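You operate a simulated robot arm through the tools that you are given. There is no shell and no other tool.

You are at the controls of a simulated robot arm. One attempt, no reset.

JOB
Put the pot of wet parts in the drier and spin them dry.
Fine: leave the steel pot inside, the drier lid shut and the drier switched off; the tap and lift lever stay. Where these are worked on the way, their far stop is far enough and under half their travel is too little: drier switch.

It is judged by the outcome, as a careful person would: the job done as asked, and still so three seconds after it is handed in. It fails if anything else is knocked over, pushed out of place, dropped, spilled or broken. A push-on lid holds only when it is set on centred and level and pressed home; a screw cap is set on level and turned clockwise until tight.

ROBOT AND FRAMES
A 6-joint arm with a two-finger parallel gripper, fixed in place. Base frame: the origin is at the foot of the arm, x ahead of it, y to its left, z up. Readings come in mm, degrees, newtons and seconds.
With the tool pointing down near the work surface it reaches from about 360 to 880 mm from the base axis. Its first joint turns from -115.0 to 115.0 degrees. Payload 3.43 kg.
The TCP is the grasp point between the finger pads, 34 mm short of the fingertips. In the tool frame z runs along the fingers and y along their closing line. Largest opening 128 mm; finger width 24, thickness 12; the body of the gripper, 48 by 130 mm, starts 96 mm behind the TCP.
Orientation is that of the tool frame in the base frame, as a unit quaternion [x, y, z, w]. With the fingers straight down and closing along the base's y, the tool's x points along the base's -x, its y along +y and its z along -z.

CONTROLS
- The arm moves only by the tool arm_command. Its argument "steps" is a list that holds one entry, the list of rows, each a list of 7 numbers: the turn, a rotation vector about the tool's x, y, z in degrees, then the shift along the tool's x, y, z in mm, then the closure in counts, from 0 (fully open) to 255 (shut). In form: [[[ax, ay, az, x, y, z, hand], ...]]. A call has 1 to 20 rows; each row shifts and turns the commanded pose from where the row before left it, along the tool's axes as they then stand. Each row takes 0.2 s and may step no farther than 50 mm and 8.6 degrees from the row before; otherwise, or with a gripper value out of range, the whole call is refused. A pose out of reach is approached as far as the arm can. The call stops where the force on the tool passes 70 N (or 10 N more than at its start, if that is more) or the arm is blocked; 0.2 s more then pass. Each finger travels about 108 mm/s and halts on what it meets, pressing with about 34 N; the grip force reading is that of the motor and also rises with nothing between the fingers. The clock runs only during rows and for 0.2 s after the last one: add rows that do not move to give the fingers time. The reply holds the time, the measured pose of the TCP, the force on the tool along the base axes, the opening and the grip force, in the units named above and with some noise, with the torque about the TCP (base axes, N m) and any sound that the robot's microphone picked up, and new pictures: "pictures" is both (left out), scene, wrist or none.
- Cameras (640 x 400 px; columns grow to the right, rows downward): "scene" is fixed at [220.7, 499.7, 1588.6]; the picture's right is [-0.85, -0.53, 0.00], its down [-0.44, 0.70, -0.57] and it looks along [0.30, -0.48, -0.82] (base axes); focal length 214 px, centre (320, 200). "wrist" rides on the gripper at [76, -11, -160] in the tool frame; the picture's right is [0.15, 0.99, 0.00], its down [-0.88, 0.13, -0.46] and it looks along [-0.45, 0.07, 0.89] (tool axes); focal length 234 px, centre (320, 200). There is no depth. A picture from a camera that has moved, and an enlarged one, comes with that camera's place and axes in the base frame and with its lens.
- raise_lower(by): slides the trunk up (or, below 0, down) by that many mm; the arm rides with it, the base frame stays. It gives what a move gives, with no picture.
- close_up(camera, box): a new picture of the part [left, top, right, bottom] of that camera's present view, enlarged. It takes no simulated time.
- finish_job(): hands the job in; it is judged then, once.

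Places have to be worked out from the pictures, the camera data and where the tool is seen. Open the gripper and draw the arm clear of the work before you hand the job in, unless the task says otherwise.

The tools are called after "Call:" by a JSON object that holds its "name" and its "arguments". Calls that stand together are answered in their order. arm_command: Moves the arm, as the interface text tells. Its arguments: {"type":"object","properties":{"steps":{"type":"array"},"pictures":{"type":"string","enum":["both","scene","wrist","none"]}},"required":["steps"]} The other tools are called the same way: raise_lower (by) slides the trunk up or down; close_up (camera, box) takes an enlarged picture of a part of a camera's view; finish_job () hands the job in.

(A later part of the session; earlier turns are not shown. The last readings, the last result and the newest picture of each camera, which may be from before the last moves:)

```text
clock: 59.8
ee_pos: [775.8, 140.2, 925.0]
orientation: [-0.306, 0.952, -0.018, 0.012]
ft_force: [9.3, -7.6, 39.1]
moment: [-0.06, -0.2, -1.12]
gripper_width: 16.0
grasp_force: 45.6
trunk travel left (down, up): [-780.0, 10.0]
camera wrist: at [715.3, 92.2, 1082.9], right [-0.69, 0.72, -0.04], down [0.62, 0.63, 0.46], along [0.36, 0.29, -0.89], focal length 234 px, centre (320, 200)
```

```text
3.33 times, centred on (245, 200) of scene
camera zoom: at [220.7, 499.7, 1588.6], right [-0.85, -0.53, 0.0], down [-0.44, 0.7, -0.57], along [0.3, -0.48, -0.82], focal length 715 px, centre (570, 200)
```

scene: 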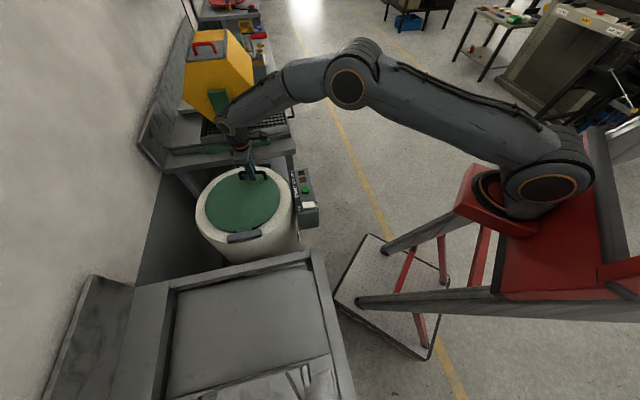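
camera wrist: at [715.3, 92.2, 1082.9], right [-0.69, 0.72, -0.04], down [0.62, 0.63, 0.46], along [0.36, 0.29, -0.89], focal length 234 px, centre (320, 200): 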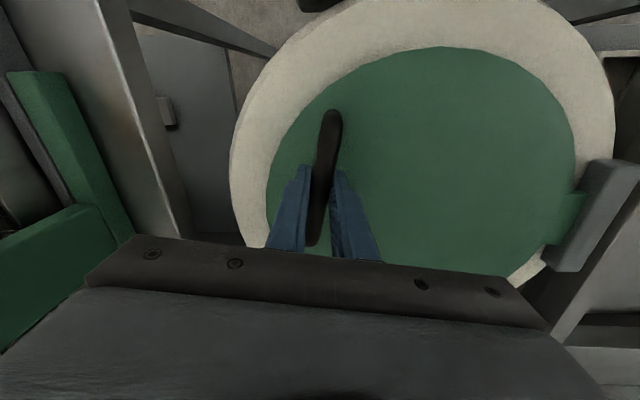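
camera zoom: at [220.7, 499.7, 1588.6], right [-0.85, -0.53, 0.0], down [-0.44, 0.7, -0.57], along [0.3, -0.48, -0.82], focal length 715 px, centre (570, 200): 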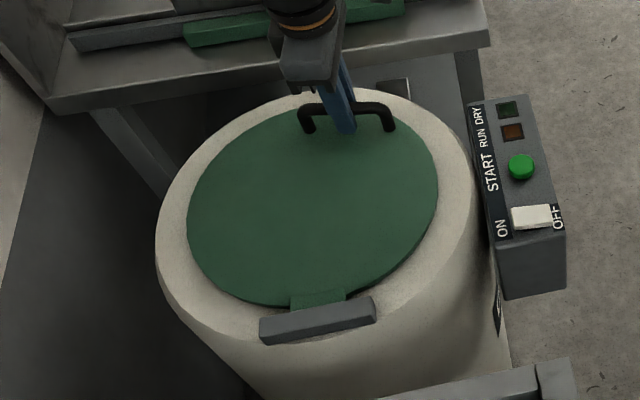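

Upward 39 N at z 925 suggests the lid has reached the rim. I'll press a few mm further to check it's seated.

Call:
{"name": "arm_command", "arguments": {"steps": [[[0, 0, 0, 0, 0, 2, 255], [0, 0, 0, 0, 0, 0, 255]]], "pictures": "none"}}

Call:
{"name": "close_up", "arguments": {"camera": "scene", "box": [200, 160, 300, 225]}}

Call:
{"name": "close_up", "arguments": {"camera": "wrist", "box": [220, 0, 420, 180]}}

```text
clock: 60.4
ee_pos: [775.1, 139.2, 920.9]
orientation: [-0.306, 0.952, -0.018, 0.011]
ft_force: [16.9, -20.8, 38.5]
moment: [0.12, -0.53, -1.03]
gripper_width: 16.2
grasp_force: 45.2
trunk travel left (down, up): [-780.0, 10.0]
```

```text
6.15 times, centred on (250, 192) of scene
camera zoom: at [220.7, 499.7, 1588.6], right [-0.85, -0.53, 0.0], down [-0.44, 0.7, -0.57], along [0.3, -0.48, -0.82], focal length 1320 px, centre (751, 246)
```

zoom: 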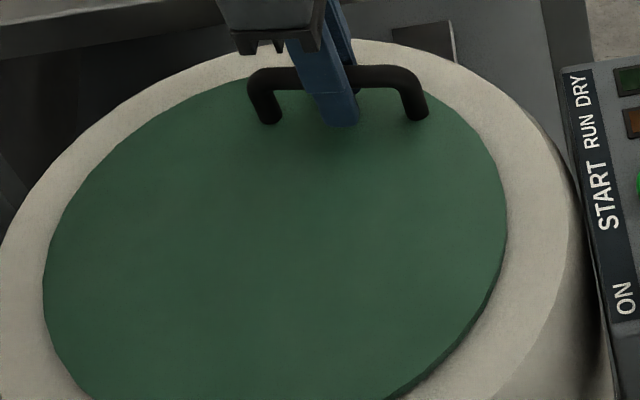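

```text
2.22 times, centred on (320, 90) of wrist
camera zoom: at [715.5, 91.9, 1079.4], right [-0.69, 0.72, -0.04], down [0.63, 0.63, 0.46], along [0.36, 0.29, -0.89], focal length 520 px, centre (320, 444)
```

zoom: 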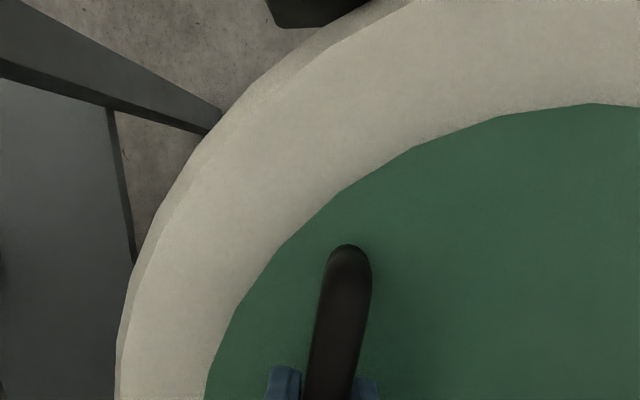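

It moved down 4 mm at the same force. I'll go a bit further to see whether it's still travelling.

Call:
{"name": "arm_command", "arguments": {"steps": [[[0, 0, 0, 0, 1.5, 3, 255], [0, 0, 0, 0, 1.5, 0, 255], [0, 0, 0, 0, 0, 0, 255]]], "pictures": "none"}}

Call:
{"name": "arm_command", "arguments": {"steps": [[[0, 0, 0, 0, 0, 3, 255], [0, 0, 0, 0, 0, 0, 255], [0, 0, 0, 0, 0, 0, 255]]], "pictures": "none"}}

Call:
{"name": "close_up", "arguments": {"camera": "scene", "box": [200, 160, 300, 225]}}

```text
clock: 61.2
ee_pos: [776.7, 140.0, 917.2]
orientation: [-0.305, 0.952, -0.018, 0.012]
ft_force: [29.0, -35.5, 36.8]
moment: [0.1, -0.38, -1.05]
gripper_width: 16.2
grasp_force: 45.3
trunk travel left (down, up): [-780.0, 10.0]
```

```text
clock: 62.0
ee_pos: [775.7, 139.8, 915.4]
orientation: [-0.304, 0.952, -0.02, 0.011]
ft_force: [28.5, -37.9, 39.7]
moment: [0.22, -0.37, -1.08]
gripper_width: 16.1
grasp_force: 45.1
trunk travel left (down, up): [-780.0, 10.0]
```

```text
6.15 times, centred on (250, 192) of scene
camera zoom: at [220.7, 499.7, 1588.6], right [-0.85, -0.53, 0.0], down [-0.44, 0.7, -0.57], along [0.3, -0.48, -0.82], focal length 1320 px, centre (751, 246)
```

zoom: 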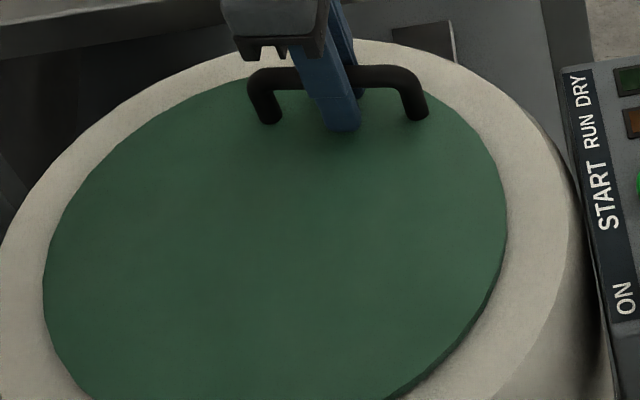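

The lid picture no longer changes and the fingers just slide on the bar, so the lid is seated. I'll relax the side load, open the fingers and lift off.

Call:
{"name": "arm_command", "arguments": {"steps": [[[0, 0, 0, 0, -3, -3, 255], [0, 0, 0, 0, 0, 0, 150], [0, 0, 0, 0, 0, 0, 130], [0, 0, 0, 0, 0, 0, 130], [0, 0, 0, 0, 0, -15, 130], [0, 0, 0, 0, 0, -25, 130], [0, 0, 0, 0, 0, -25, 130], [0, 0, 0, 0, 0, -25, 130], [0, 0, 0, 0, 0, 0, 130]]]}}

Call:
{"name": "close_up", "arguments": {"camera": "scene", "box": [170, 140, 330, 250]}}

```text
clock: 64.0
ee_pos: [770.9, 144.5, 1003.1]
orientation: [-0.306, 0.952, -0.018, 0.007]
ft_force: [-0.7, -0.3, 0.1]
moment: [0.02, 0.0, 0.03]
gripper_width: 62.6
grasp_force: 0.2
trunk travel left (down, up): [-780.0, 10.0]
camera wrist: at [712.1, 96.5, 1163.3], right [-0.69, 0.72, -0.04], down [0.63, 0.63, 0.45], along [0.35, 0.29, -0.89], focal length 234 px, centre (320, 200)
```

scene: 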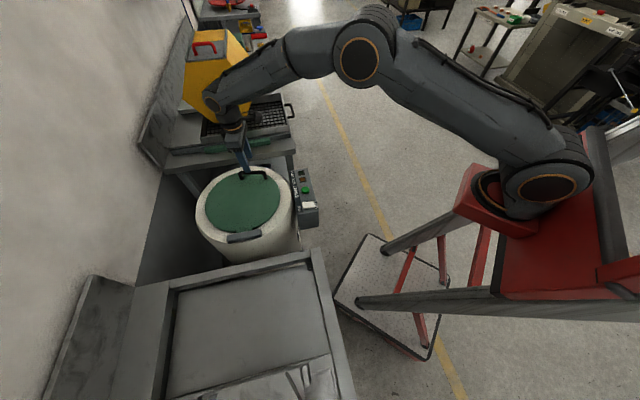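
wrist: 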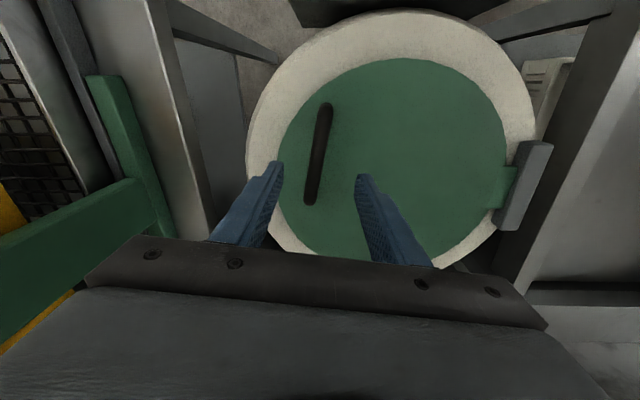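

```text
3.64 times, centred on (250, 195) of scene
camera zoom: at [220.7, 499.7, 1588.6], right [-0.85, -0.53, 0.0], down [-0.44, 0.7, -0.57], along [0.3, -0.48, -0.82], focal length 780 px, centre (574, 218)
```

zoom: 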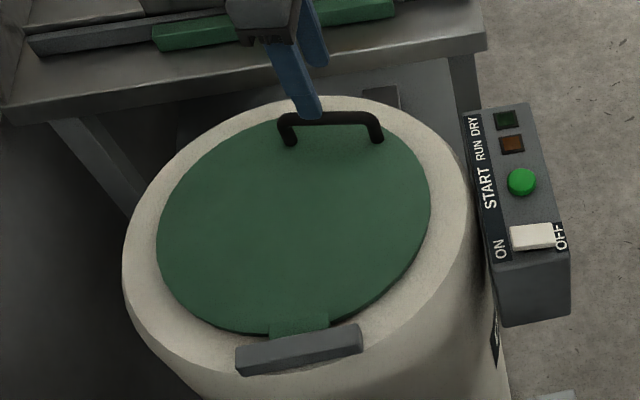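

The lid lies flat and centred on the rim. Next the control panel (switch near (508,126,865), START near (560,71,875)); I'll straighten the tool and move above it for a close view.

Call:
{"name": "arm_command", "arguments": {"steps": [[[-2.16, 0.37, 0, 0, 0, -10, 130], [0, 0, -4.8, 0, 0, -10, 160], [0, 0, -4.7, 0, 0, 0, 200], [0, 0, 0, 38.8, 16.9, -7, 255], [0, 0, 0, 38.8, 16.9, -7, 255], [0, 0, 0, 38.8, 16.9, -7, 255], [0, 0, 0, 38.8, 16.9, -7, 255], [0, 0, 0, 38.8, 16.9, -7, 255], [0, 0, 0, 38.8, 16.9, -7, 255], [0, 0, 0, 38.8, 16.9, -7, 255], [0, 0, 0, 38.8, 16.9, -7, 255], [0, 0, 0, 0, 0, 0, 255]]]}}

Call:
{"name": "close_up", "arguments": {"camera": "wrist", "box": [160, 80, 480, 280]}}

```text
clock: 66.6
ee_pos: [458.0, 21.6, 1081.0]
orientation: [-0.383, 0.924, -0.001, -0.001]
ft_force: [0.4, -0.4, 0.3]
moment: [-0.01, -0.01, -0.04]
gripper_width: 0.0
grasp_force: 32.4
trunk travel left (down, up): [-780.0, 10.0]
camera wrist: at [412.1, -40.2, 1240.2], right [-0.8, 0.59, 0.0], down [0.53, 0.72, 0.45], along [0.27, 0.36, -0.89], focal length 234 px, centre (320, 200)
```

scene: 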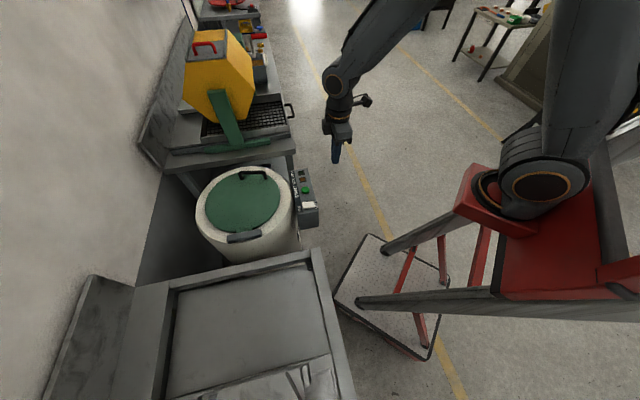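
wrist: 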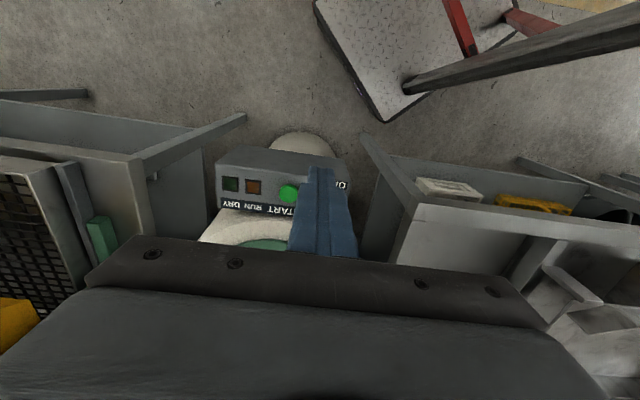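

```text
2.00 times, centred on (320, 180) of wrist
camera zoom: at [412.1, -40.2, 1240.2], right [-0.8, 0.59, 0.0], down [0.53, 0.72, 0.45], along [0.27, 0.36, -0.89], focal length 468 px, centre (320, 240)
```

zoom: 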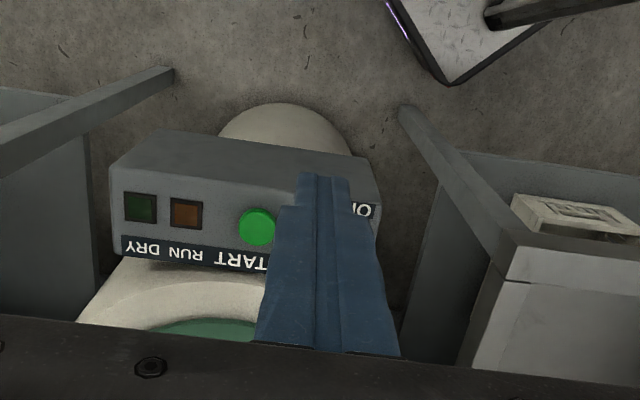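

The closed fingers hide the switch; shifting sideways for a clear view of it.

Call:
{"name": "arm_command", "arguments": {"steps": [[[0, 0, 0, 0, -40, 20, 255], [0, 0, 0, 0, -40, 20, 255], [0, 0, 0, 0, 0, 20, 255], [0, 0, 0, 0, 0, 0, 255]]], "pictures": "wrist"}}

Call:
{"name": "close_up", "arguments": {"camera": "wrist", "box": [220, 80, 420, 220]}}

Call:
{"name": "close_up", "arguments": {"camera": "scene", "box": [280, 160, 330, 235]}}

```text
clock: 67.6
ee_pos: [512.5, -37.6, 1020.3]
orientation: [-0.383, 0.924, -0.001, -0.003]
ft_force: [0.3, 0.0, 0.3]
moment: [0.02, -0.03, 0.0]
gripper_width: 0.0
grasp_force: 33.1
trunk travel left (down, up): [-780.0, 10.0]
camera wrist: at [468.7, -98.5, 1179.6], right [-0.8, 0.59, 0.0], down [0.53, 0.72, 0.45], along [0.27, 0.36, -0.89], focal length 234 px, centre (320, 200)
```

wrist: 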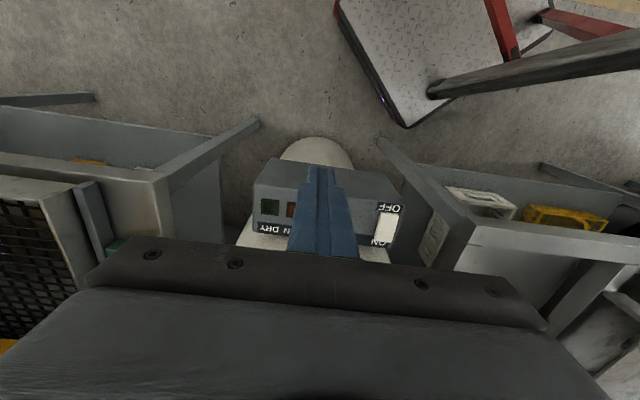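

```text
2.86 times, centred on (320, 150) of wrist
camera zoom: at [468.7, -98.5, 1179.6], right [-0.8, 0.59, 0.0], down [0.53, 0.72, 0.45], along [0.27, 0.36, -0.89], focal length 669 px, centre (320, 343)
```

zoom: 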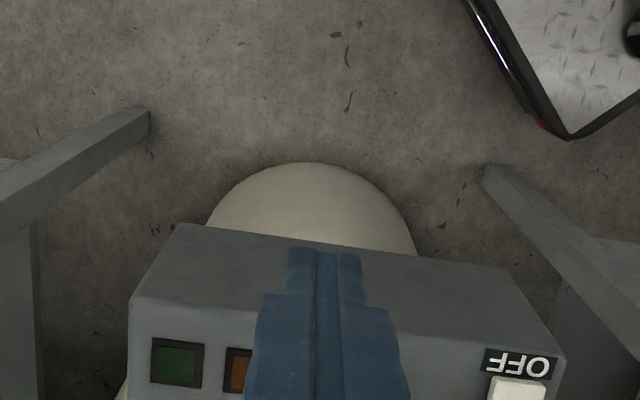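

```text
5.33 times, centred on (305, 198) of scene
camera zoom: at [220.7, 499.7, 1588.6], right [-0.85, -0.53, 0.0], down [-0.44, 0.7, -0.57], along [0.3, -0.48, -0.82], focal length 1144 px, centre (400, 213)
```

zoom: 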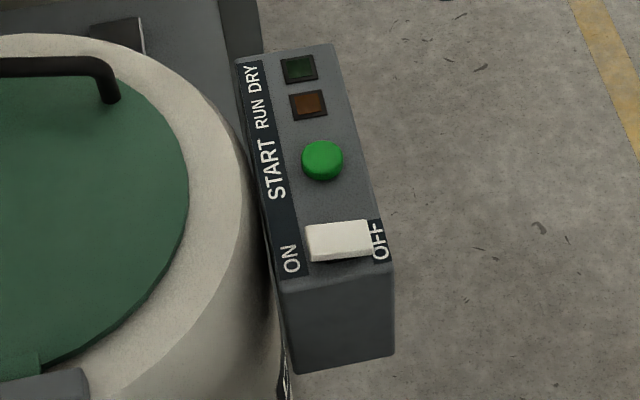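

Call:
{"name": "close_up", "arguments": {"camera": "wrist", "box": [350, 180, 430, 250]}}

Call:
{"name": "close_up", "arguments": {"camera": "scene", "box": [288, 192, 324, 217]}}

```text
5.71 times, centred on (390, 215) of wrist
camera zoom: at [468.7, -98.5, 1179.6], right [-0.8, 0.59, 0.0], down [0.53, 0.72, 0.45], along [0.27, 0.36, -0.89], focal length 1338 px, centre (-80, 114)
```

zoom: 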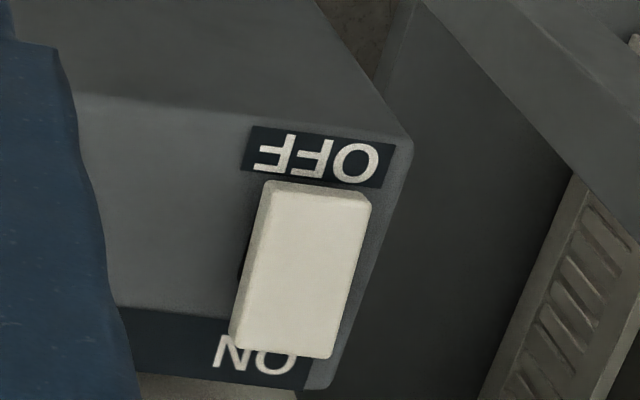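

```text
16.00 times, centred on (306, 204) of scene
camera zoom: at [220.7, 499.7, 1588.6], right [-0.85, -0.53, 0.0], down [-0.44, 0.7, -0.57], along [0.3, -0.48, -0.82], focal length 3432 px, centre (544, 128)
```

zoom: 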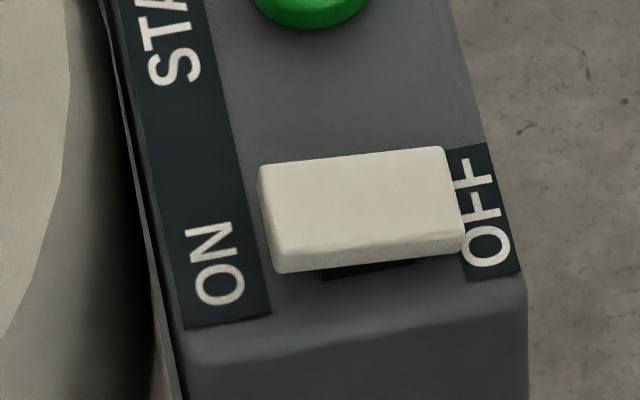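

The rocker runs from its OFF end near (490,111,872) to its raised ON end near (522,145,880). I'll position the closed fingertips over the ON end.

Call:
{"name": "arm_command", "arguments": {"steps": [[[0, 0, 0, -33.3, 30.7, 0, 255], [0, 0, 0, -33.3, 30.7, 0, 255], [0, 0, 0, -33.3, 30.7, 0, 255], [0, 0, 0, -33.2, 30.8, 0, 255], [0, 0, 0, 0, 0, 30, 255], [0, 0, 0, 0, 0, 30, 255], [0, 0, 0, 0, 0, 10, 255], [0, 0, 0, 0, 0, 0, 255]]]}}

Call:
{"name": "close_up", "arguments": {"camera": "wrist", "box": [260, 120, 380, 240]}}

Call:
{"name": "close_up", "arguments": {"camera": "scene", "box": [280, 180, 328, 220]}}

```text
clock: 69.4
ee_pos: [519.0, 144.6, 949.5]
orientation: [-0.384, 0.923, 0.0, -0.003]
ft_force: [-0.8, 0.1, 0.0]
moment: [0.03, -0.01, 0.01]
gripper_width: 0.0
grasp_force: 32.6
trunk travel left (down, up): [-780.0, 10.0]
camera wrist: at [474.2, 84.2, 1110.0], right [-0.8, 0.59, 0.0], down [0.53, 0.72, 0.45], along [0.27, 0.36, -0.89], focal length 234 px, centre (320, 200)
```

scene: 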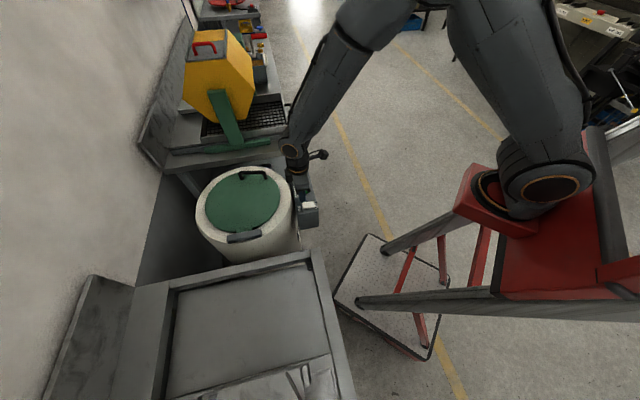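
wrist: 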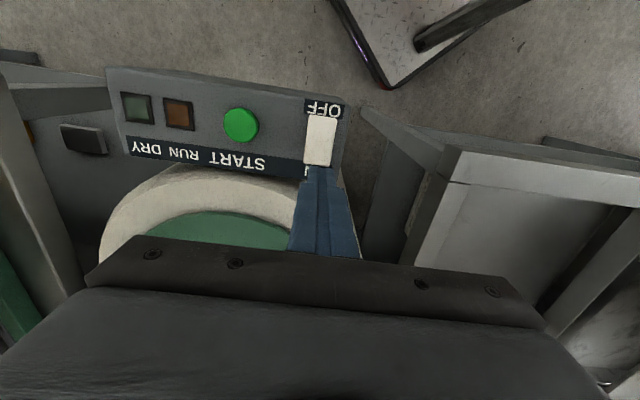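

```text
3.33 times, centred on (320, 180) of wrist
camera zoom: at [474.2, 84.2, 1110.0], right [-0.8, 0.59, 0.0], down [0.53, 0.72, 0.45], along [0.27, 0.36, -0.89], focal length 781 px, centre (320, 267)
```

zoom: 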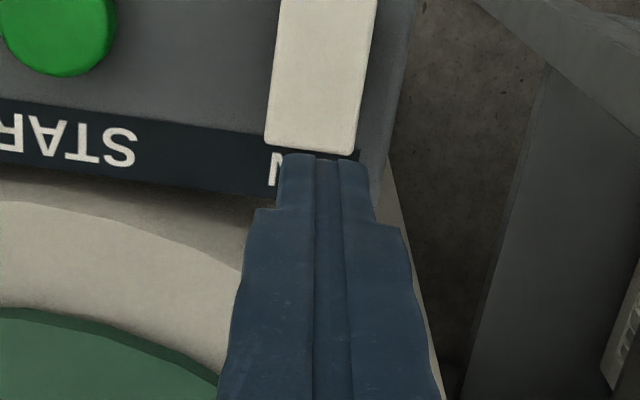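

```text
10.00 times, centred on (304, 200) of scene
camera zoom: at [220.7, 499.7, 1588.6], right [-0.85, -0.53, 0.0], down [-0.44, 0.7, -0.57], along [0.3, -0.48, -0.82], focal length 2145 px, centre (480, 200)
```

zoom: 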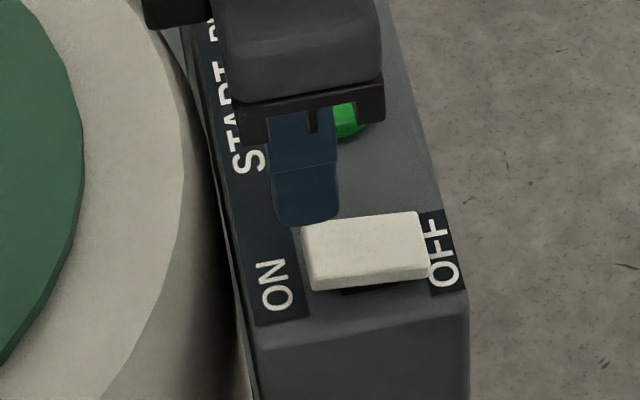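

Rocker ON end recomputes to (522,145), so the tip is 3 mm inside it. Pressing down in small steps.

Call:
{"name": "arm_command", "arguments": {"steps": [[[0, 0, 0, 0, 0, 20, 255], [0, 0, 0, 0, 0, 10, 255], [0, 0, 0, 0, 0, 4, 255], [0, 0, 0, 0, 0, 3, 255], [0, 0, 0, 0, 0, 3, 255], [0, 0, 0, 0, 0, 0, 255]]], "pictures": "scene"}}

Call:
{"name": "close_up", "arguments": {"camera": "scene", "box": [280, 165, 328, 220]}}

Call:
{"name": "close_up", "arguments": {"camera": "wrist", "box": [230, 60, 390, 200]}}

```text
clock: 70.8
ee_pos: [521.9, 144.3, 911.3]
orientation: [-0.383, 0.924, -0.001, -0.003]
ft_force: [-0.5, 0.5, -0.2]
moment: [0.04, -0.02, 0.0]
gripper_width: 0.0
grasp_force: 32.7
trunk travel left (down, up): [-780.0, 10.0]
```

scene: 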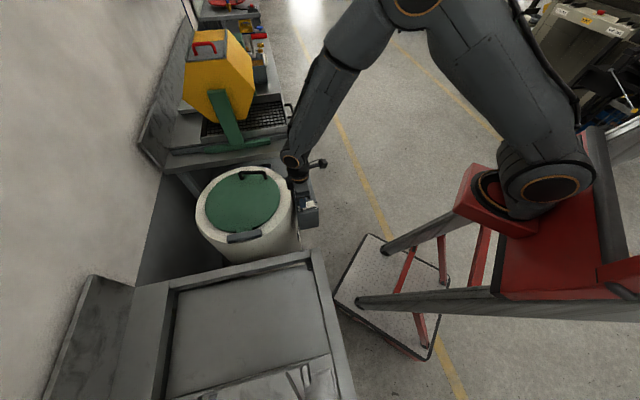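

```text
7.27 times, centred on (304, 192) of scene
camera zoom: at [220.7, 499.7, 1588.6], right [-0.85, -0.53, 0.0], down [-0.44, 0.7, -0.57], along [0.3, -0.48, -0.82], focal length 1560 px, centre (436, 254)
```

zoom: 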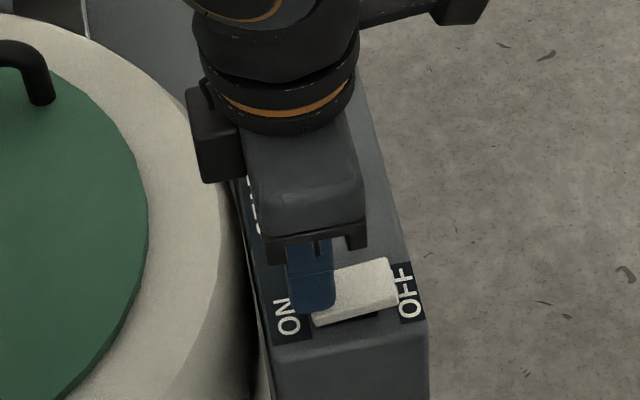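

```text
2.86 times, centred on (310, 130) of wrist
camera zoom: at [476.0, 84.1, 1070.1], right [-0.8, 0.59, 0.0], down [0.53, 0.72, 0.45], along [0.27, 0.36, -0.89], focal length 669 px, centre (349, 400)
```

zoom: 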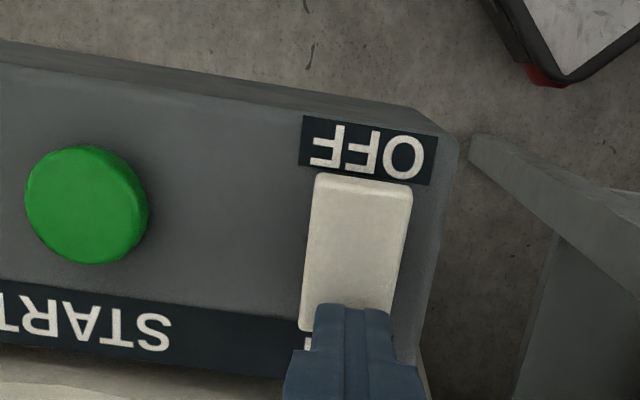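

No contact yet (tip at ~877). Continuing down.

Call:
{"name": "arm_command", "arguments": {"steps": [[[0, 0, 0, 0, 0, 3, 255], [0, 0, 0, 0, 0, 2, 255], [0, 0, 0, 0, 0, 0, 255]]], "pictures": "none"}}

Call:
{"name": "arm_command", "arguments": {"steps": [[[0, 0, 0, 0, 0, 2, 255], [0, 0, 0, 0, 0, 2, 255], [0, 0, 0, 0, 0, 0, 255]]], "pictures": "none"}}

Call:
{"name": "close_up", "arguments": {"camera": "scene", "box": [280, 165, 328, 220]}}

Call:
{"name": "close_up", "arguments": {"camera": "wrist", "box": [230, 60, 390, 200]}}

```text
clock: 71.8
ee_pos: [521.7, 144.3, 908.8]
orientation: [-0.384, 0.923, -0.001, 0.001]
ft_force: [-7.5, 0.1, 25.0]
moment: [-0.2, 0.42, -0.04]
gripper_width: 0.0
grasp_force: 32.9
trunk travel left (down, up): [-780.0, 10.0]
stopped in row 3: the force on the tool passed its limit at 72 N (the readings are from after the stop); the commanded pose is now the measured one
```

```text
clock: 72.5
ee_pos: [523.2, 146.3, 909.2]
orientation: [-0.384, 0.923, -0.002, 0.003]
ft_force: [-6.5, 0.3, 24.8]
moment: [-0.23, 0.43, 0.0]
gripper_width: 0.0
grasp_force: 33.1
trunk travel left (down, up): [-780.0, 10.0]
stopped in row 3: the force on the tool passed its limit at 73 N (the readings are from after the stop); the commanded pose is now the measured one
```

```text
7.27 times, centred on (304, 192) of scene
camera zoom: at [220.7, 499.7, 1588.6], right [-0.85, -0.53, 0.0], down [-0.44, 0.7, -0.57], along [0.3, -0.48, -0.82], focal length 1560 px, centre (436, 254)
```

zoom: 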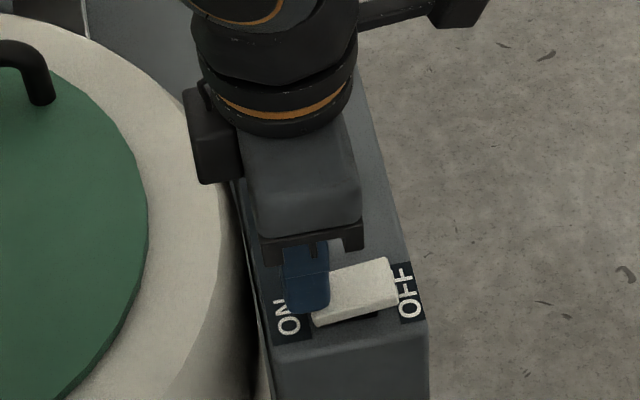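

```text
2.86 times, centred on (310, 130) of wrist
camera zoom: at [477.0, 84.4, 1067.9], right [-0.8, 0.59, -0.01], down [0.52, 0.72, 0.46], along [0.28, 0.37, -0.89], focal length 669 px, centre (349, 400)
```

zoom: 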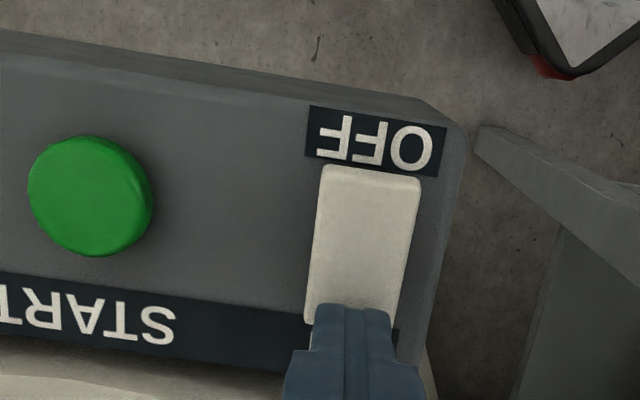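

The rocker's slope in the fixed view has flipped (OFF end now raised, contact only at its inner side), so it went over to ON and is at its stop. I'll lift and check.

Call:
{"name": "arm_command", "arguments": {"steps": [[[0, 0, 0, 0, 0, -15, 255], [0, 0, 0, 0, 0, -30, 255], [0, 0, 0, 0, -30, -30, 255], [0, 0, 0, 0, -40, 0, 255], [0, 0, 0, 0, 0, 0, 255]]]}}

Call:
{"name": "close_up", "arguments": {"camera": "scene", "box": [280, 165, 328, 235]}}

Call:
{"name": "close_up", "arguments": {"camera": "wrist", "box": [220, 60, 420, 220]}}

```text
clock: 73.7
ee_pos: [571.9, 94.2, 981.5]
orientation: [-0.385, 0.923, -0.002, 0.003]
ft_force: [0.5, -0.9, 0.4]
moment: [0.01, -0.01, -0.02]
gripper_width: 0.1
grasp_force: 32.8
trunk travel left (down, up): [-780.0, 10.0]
camera wrist: at [527.5, 34.1, 1140.8], right [-0.8, 0.59, -0.01], down [0.53, 0.72, 0.46], along [0.28, 0.37, -0.89], focal length 234 px, centre (320, 200)
```

scene: 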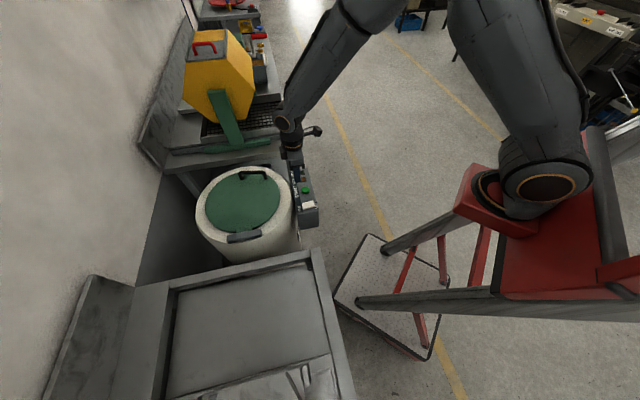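
wrist: 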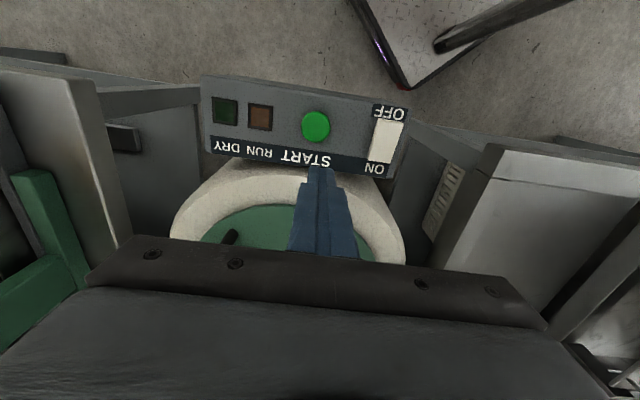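

```text
5.71 times, centred on (304, 200) of scene
camera zoom: at [220.7, 499.7, 1588.6], right [-0.85, -0.53, 0.0], down [-0.44, 0.7, -0.57], along [0.3, -0.48, -0.82], focal length 1226 px, centre (411, 200)
```

zoom: 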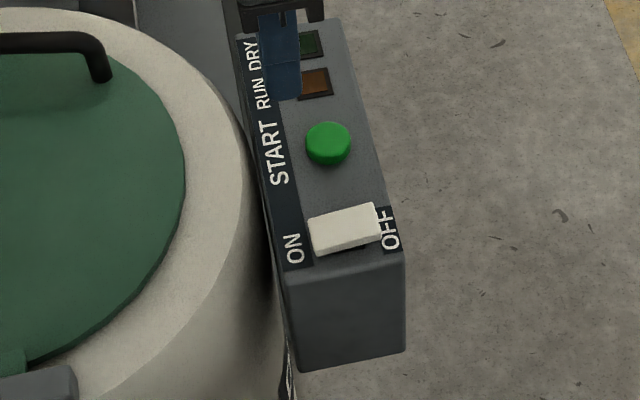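

```text
2.50 times, centred on (320, 140) of wrist
camera zoom: at [527.5, 34.1, 1140.8], right [-0.8, 0.59, -0.01], down [0.53, 0.72, 0.46], along [0.28, 0.37, -0.89], focal length 585 px, centre (320, 350)
```

zoom: 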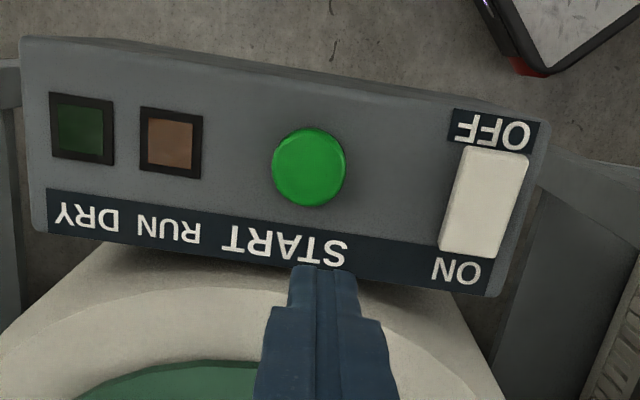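

Switch is ON (ON end down). START button recomputes to about (560, 69, 875); moving above it and pressing.

Call:
{"name": "arm_command", "arguments": {"steps": [[[0, 0, 0, 26.2, -9.4, 0, 255], [0, 0, 0, 0, 0, 30, 255], [0, 0, 0, 0, 0, 20, 255], [0, 0, 0, 0, 0, 0, 255]]], "pictures": "none"}}

Call:
{"name": "close_up", "arguments": {"camera": "scene", "box": [280, 165, 328, 215]}}

Call:
{"name": "close_up", "arguments": {"camera": "wrist", "box": [240, 90, 400, 210]}}

```text
clock: 74.7
ee_pos: [561.8, 70.6, 932.7]
orientation: [-0.385, 0.923, -0.002, 0.002]
ft_force: [0.3, 1.0, 0.7]
moment: [-0.01, -0.04, -0.02]
gripper_width: 0.0
grasp_force: 33.0
trunk travel left (down, up): [-780.0, 10.0]
```

```text
8.00 times, centred on (304, 190) of scene
camera zoom: at [220.7, 499.7, 1588.6], right [-0.85, -0.53, 0.0], down [-0.44, 0.7, -0.57], along [0.3, -0.48, -0.82], focal length 1716 px, centre (448, 280)
```

zoom: 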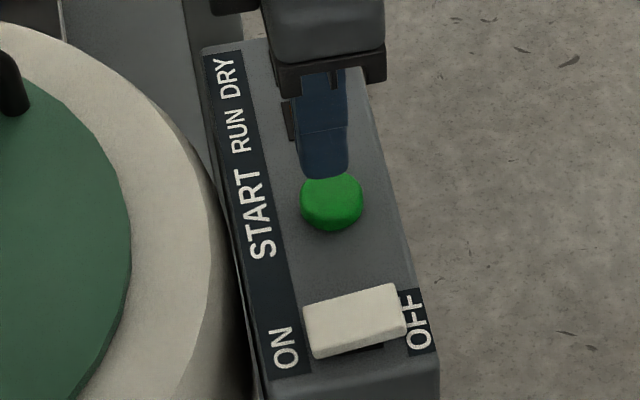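

```text
3.33 times, centred on (320, 150) of wrist
camera zoom: at [516.0, 9.5, 1092.1], right [-0.8, 0.59, -0.01], down [0.53, 0.72, 0.46], along [0.28, 0.37, -0.89], focal length 781 px, centre (320, 367)
```

zoom: 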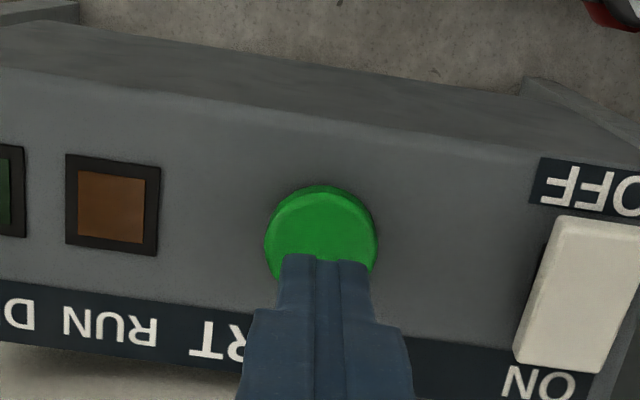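

Tip is lined up with the button. Pressing in 2–3 mm steps.

Call:
{"name": "arm_command", "arguments": {"steps": [[[0, 0, 0, 0, 0, 10, 255], [0, 0, 0, 0, 0, 6, 255], [0, 0, 0, 0, 0, 3, 255], [0, 0, 0, 0, 0, 3, 255], [0, 0, 0, 0, 0, 3, 255], [0, 0, 0, 0, 0, 2, 255], [0, 0, 0, 0, 0, 0, 255]]]}}

Call:
{"name": "close_up", "arguments": {"camera": "wrist", "box": [200, 60, 400, 200]}}

```text
clock: 76.3
ee_pos: [560.8, 70.9, 905.7]
orientation: [-0.384, 0.923, -0.001, 0.002]
ft_force: [-0.3, -0.2, 0.6]
moment: [0.01, 0.03, 0.01]
gripper_width: 0.0
grasp_force: 33.0
trunk travel left (down, up): [-780.0, 10.0]
camera wrist: at [515.2, 9.9, 1064.8], right [-0.8, 0.59, -0.01], down [0.53, 0.72, 0.46], along [0.28, 0.37, -0.89], focal length 234 px, centre (320, 200)
```

scene: 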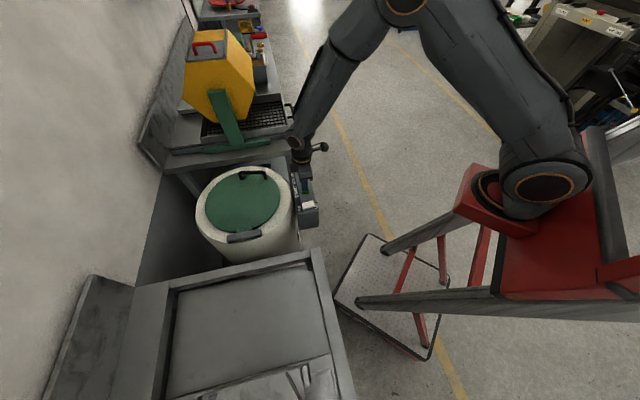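
wrist: 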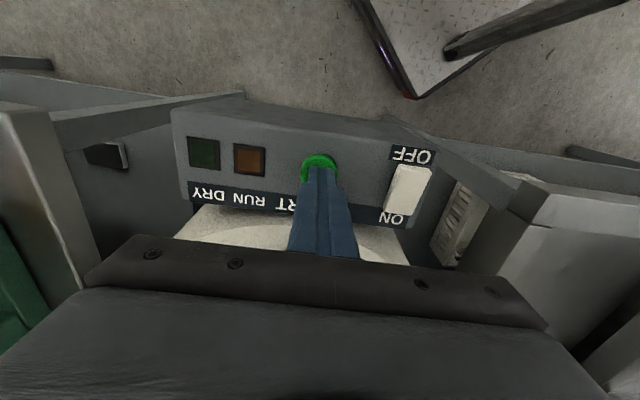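

```text
2.86 times, centred on (300, 130) of wrist
camera zoom: at [515.2, 9.9, 1064.8], right [-0.8, 0.59, -0.01], down [0.53, 0.72, 0.46], along [0.28, 0.37, -0.89], focal length 669 px, centre (377, 400)
```

zoom: 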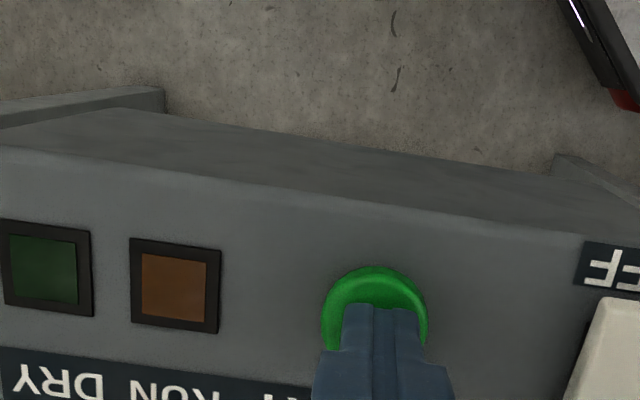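

No contact yet; pressing further.

Call:
{"name": "arm_command", "arguments": {"steps": [[[0, 0, 0, 0, 0, 2, 255], [0, 0, 0, 0, 0, 2, 255], [0, 0, 0, 0, 0, 2, 255], [0, 0, 0, 0, 0, 0, 255]]]}}

Call:
{"name": "close_up", "arguments": {"camera": "wrist", "box": [180, 100, 340, 200]}}

```text
clock: 77.3
ee_pos: [561.7, 69.8, 900.1]
orientation: [-0.384, 0.923, -0.001, 0.003]
ft_force: [-2.2, 3.0, 13.0]
moment: [0.05, 0.11, -0.01]
gripper_width: 0.0
grasp_force: 33.2
trunk travel left (down, up): [-780.0, 10.0]
heard: click
camera wrist: at [515.2, 9.8, 1059.3], right [-0.8, 0.59, -0.01], down [0.52, 0.72, 0.46], along [0.28, 0.37, -0.89], focal length 234 px, centre (320, 200)
```

scene: 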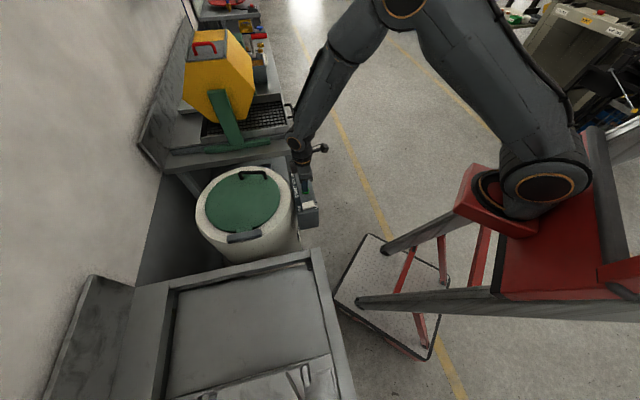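
wrist: 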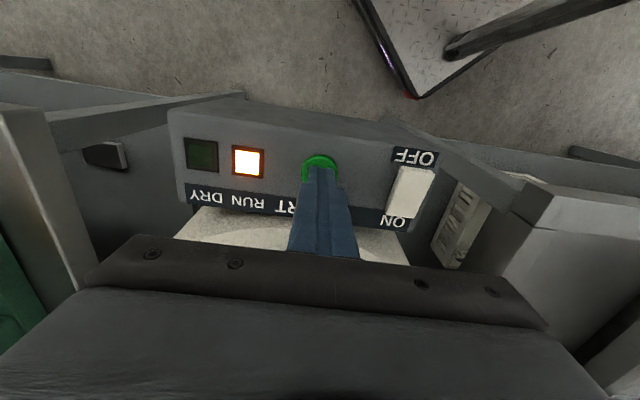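

```text
4.00 times, centred on (260, 150) of wrist
camera zoom: at [515.2, 9.8, 1059.3], right [-0.8, 0.59, -0.01], down [0.52, 0.72, 0.46], along [0.28, 0.37, -0.89], focal length 937 px, centre (560, 400)
```

zoom: 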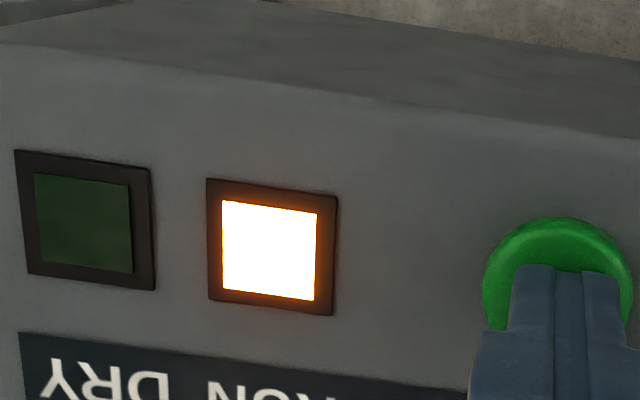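

Click heard and the RUN lamp is lit. I'll lift off and wait above the OFF end of the switch, watching for the DRY lamp.

Call:
{"name": "arm_command", "arguments": {"steps": [[[0, 0, 0, 0, 0, -15, 255], [0, 0, 0, 0, 0, -30, 255], [0, 0, 0, 4.6, 20, 0, 255], [0, 0, 0, 4.6, 20, 0, 255], [0, 0, 0, 4.7, 20, 0, 255], [0, 0, 0, 4.7, 20.3, 0, 255], [0, 0, 0, 0, 0, 0, 255], [0, 0, 0, 0, 0, 0, 255], [0, 0, 0, 0, 0, 0, 255], [0, 0, 0, 0, 0, 0, 255], [0, 0, 0, 0, 0, 0, 255], [0, 0, 0, 0, 0, 0, 255], [0, 0, 0, 0, 0, 0, 255], [0, 0, 0, 0, 0, 0, 255], [0, 0, 0, 0, 0, 0, 255], [0, 0, 0, 0, 0, 0, 255]]]}}

Call:
{"name": "close_up", "arguments": {"camera": "wrist", "box": [160, 60, 400, 220]}}

Call:
{"name": "close_up", "arguments": {"camera": "scene", "box": [280, 165, 328, 215]}}

```text
clock: 80.7
ee_pos: [492.1, 115.7, 945.4]
orientation: [-0.385, 0.923, -0.002, 0.002]
ft_force: [0.0, 0.4, -0.8]
moment: [0.02, 0.03, 0.02]
gripper_width: 0.0
grasp_force: 33.2
trunk travel left (down, up): [-780.0, 10.0]
camera wrist: at [445.3, 53.4, 1104.3], right [-0.8, 0.59, -0.01], down [0.53, 0.72, 0.46], along [0.28, 0.37, -0.89], focal length 234 px, centre (320, 200)
```

scene: 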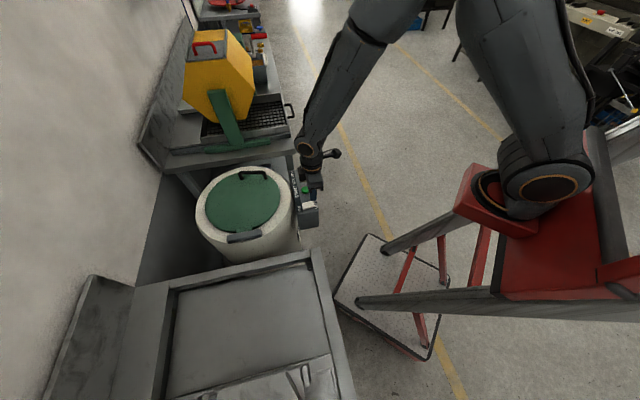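
wrist: 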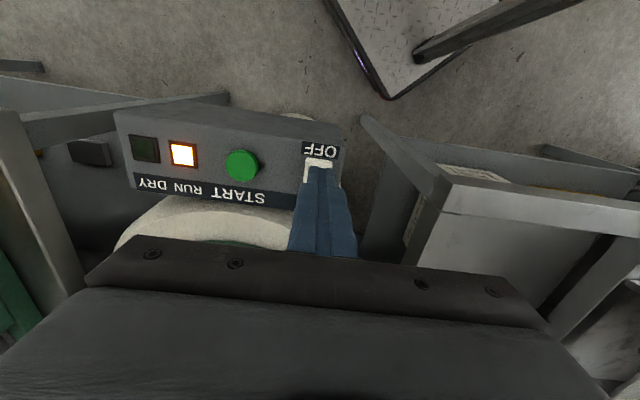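

```text
2.50 times, centred on (280, 140) of wrist
camera zoom: at [445.3, 53.4, 1104.3], right [-0.8, 0.59, -0.01], down [0.53, 0.72, 0.46], along [0.28, 0.37, -0.89], focal length 585 px, centre (420, 350)
```

zoom: 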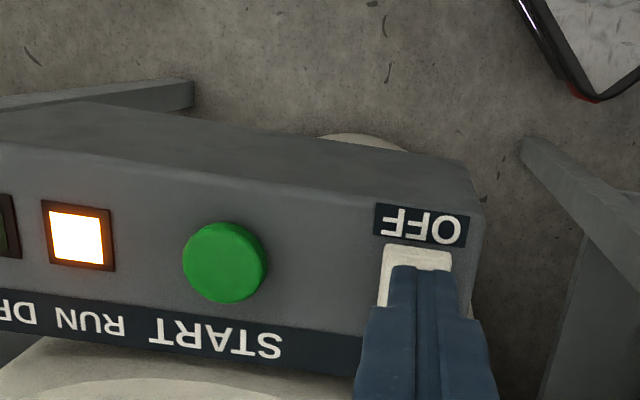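

```text
8.00 times, centred on (304, 190) of scene
camera zoom: at [220.7, 499.7, 1588.6], right [-0.85, -0.53, 0.0], down [-0.44, 0.7, -0.57], along [0.3, -0.48, -0.82], focal length 1716 px, centre (448, 280)
```

zoom: 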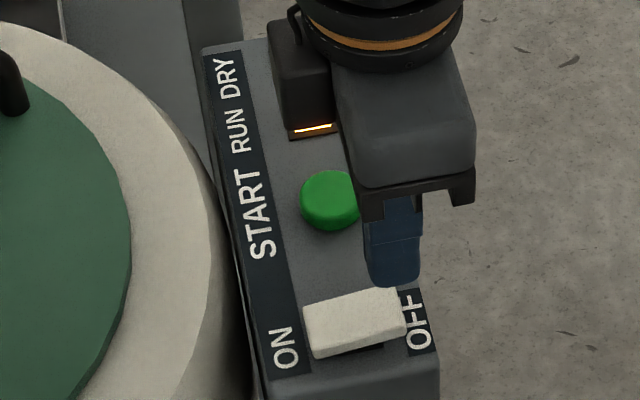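

RUN is still lit; waiting 4 s at a time until DRY comes on.

Call:
{"name": "arm_command", "arguments": {"steps": [[[0, 0, 0, 0, 0, 0, 255], [0, 0, 0, 0, 0, 0, 255], [0, 0, 0, 0, 0, 0, 255], [0, 0, 0, 0, 0, 0, 255], [0, 0, 0, 0, 0, 0, 255], [0, 0, 0, 0, 0, 0, 255], [0, 0, 0, 0, 0, 0, 255], [0, 0, 0, 0, 0, 0, 255], [0, 0, 0, 0, 0, 0, 255], [0, 0, 0, 0, 0, 0, 255], [0, 0, 0, 0, 0, 0, 255], [0, 0, 0, 0, 0, 0, 255], [0, 0, 0, 0, 0, 0, 255], [0, 0, 0, 0, 0, 0, 255], [0, 0, 0, 0, 0, 0, 255], [0, 0, 0, 0, 0, 0, 255], [0, 0, 0, 0, 0, 0, 255], [0, 0, 0, 0, 0, 0, 255], [0, 0, 0, 0, 0, 0, 255], [0, 0, 0, 0, 0, 0, 255]]], "pictures": "wrist"}}

```text
clock: 84.9
ee_pos: [491.2, 114.1, 945.3]
orientation: [-0.384, 0.923, -0.002, 0.003]
ft_force: [-0.2, -0.9, -0.4]
moment: [-0.01, -0.03, 0.01]
gripper_width: 0.0
grasp_force: 33.0
trunk travel left (down, up): [-780.0, 10.0]
camera wrist: at [445.3, 53.4, 1104.3], right [-0.8, 0.59, -0.01], down [0.53, 0.72, 0.46], along [0.28, 0.37, -0.89], focal length 234 px, centre (320, 200)
```

wrist: 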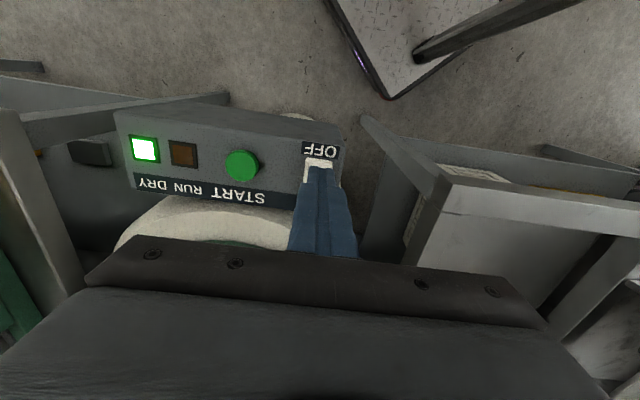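

DRY lamp is lit and RUN is out. Now pressing the OFF end of the rocker, after shifting 4 mm outward to be over its end.

Call:
{"name": "arm_command", "arguments": {"steps": [[[0, 0, 0, 4, 0, 15, 255], [0, 0, 0, 0, 0, 12, 255], [0, 0, 0, 0, 0, 3, 255], [0, 0, 0, 0, 0, 2, 255], [0, 0, 0, 0, 0, 2, 255], [0, 0, 0, 0, 0, 2, 255], [0, 0, 0, 0, 0, 0, 255]]]}}

Call:
{"name": "close_up", "arguments": {"camera": "scene", "box": [280, 165, 328, 220]}}

```text
clock: 86.5
ee_pos: [488.1, 111.3, 909.0]
orientation: [-0.384, 0.923, -0.002, 0.003]
ft_force: [-1.8, 0.7, 12.8]
moment: [0.14, -0.01, -0.07]
gripper_width: 0.0
grasp_force: 33.1
trunk travel left (down, up): [-780.0, 10.0]
camera wrist: at [441.6, 50.3, 1068.1], right [-0.8, 0.59, -0.01], down [0.53, 0.72, 0.46], along [0.28, 0.37, -0.89], focal length 234 px, centre (320, 200)
```

scene: 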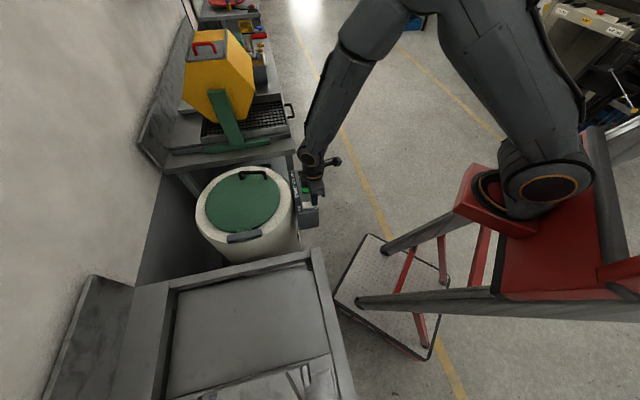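
wrist: 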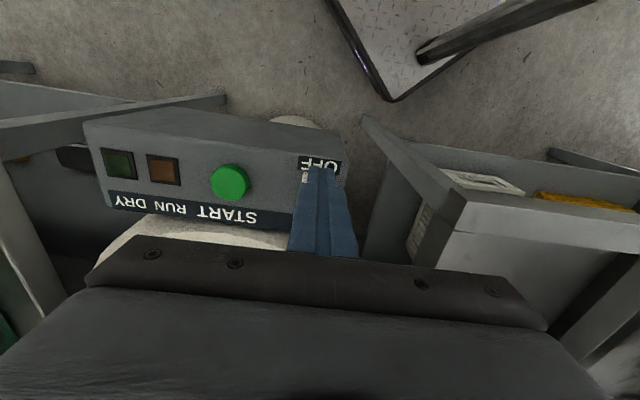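

```text
7.27 times, centred on (304, 192) of scene
camera zoom: at [220.7, 499.7, 1588.6], right [-0.85, -0.53, 0.0], down [-0.44, 0.7, -0.57], along [0.3, -0.48, -0.82], focal length 1560 px, centre (436, 254)
```

zoom: 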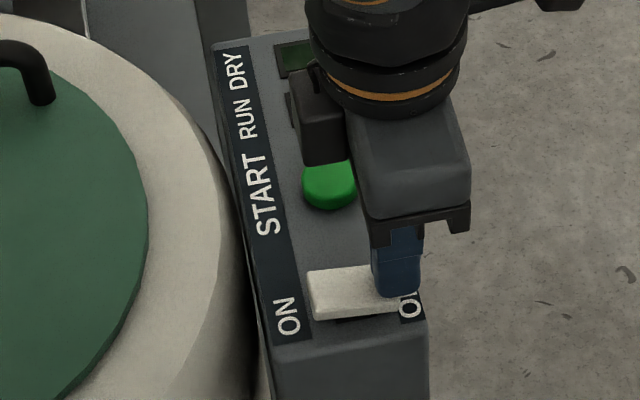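

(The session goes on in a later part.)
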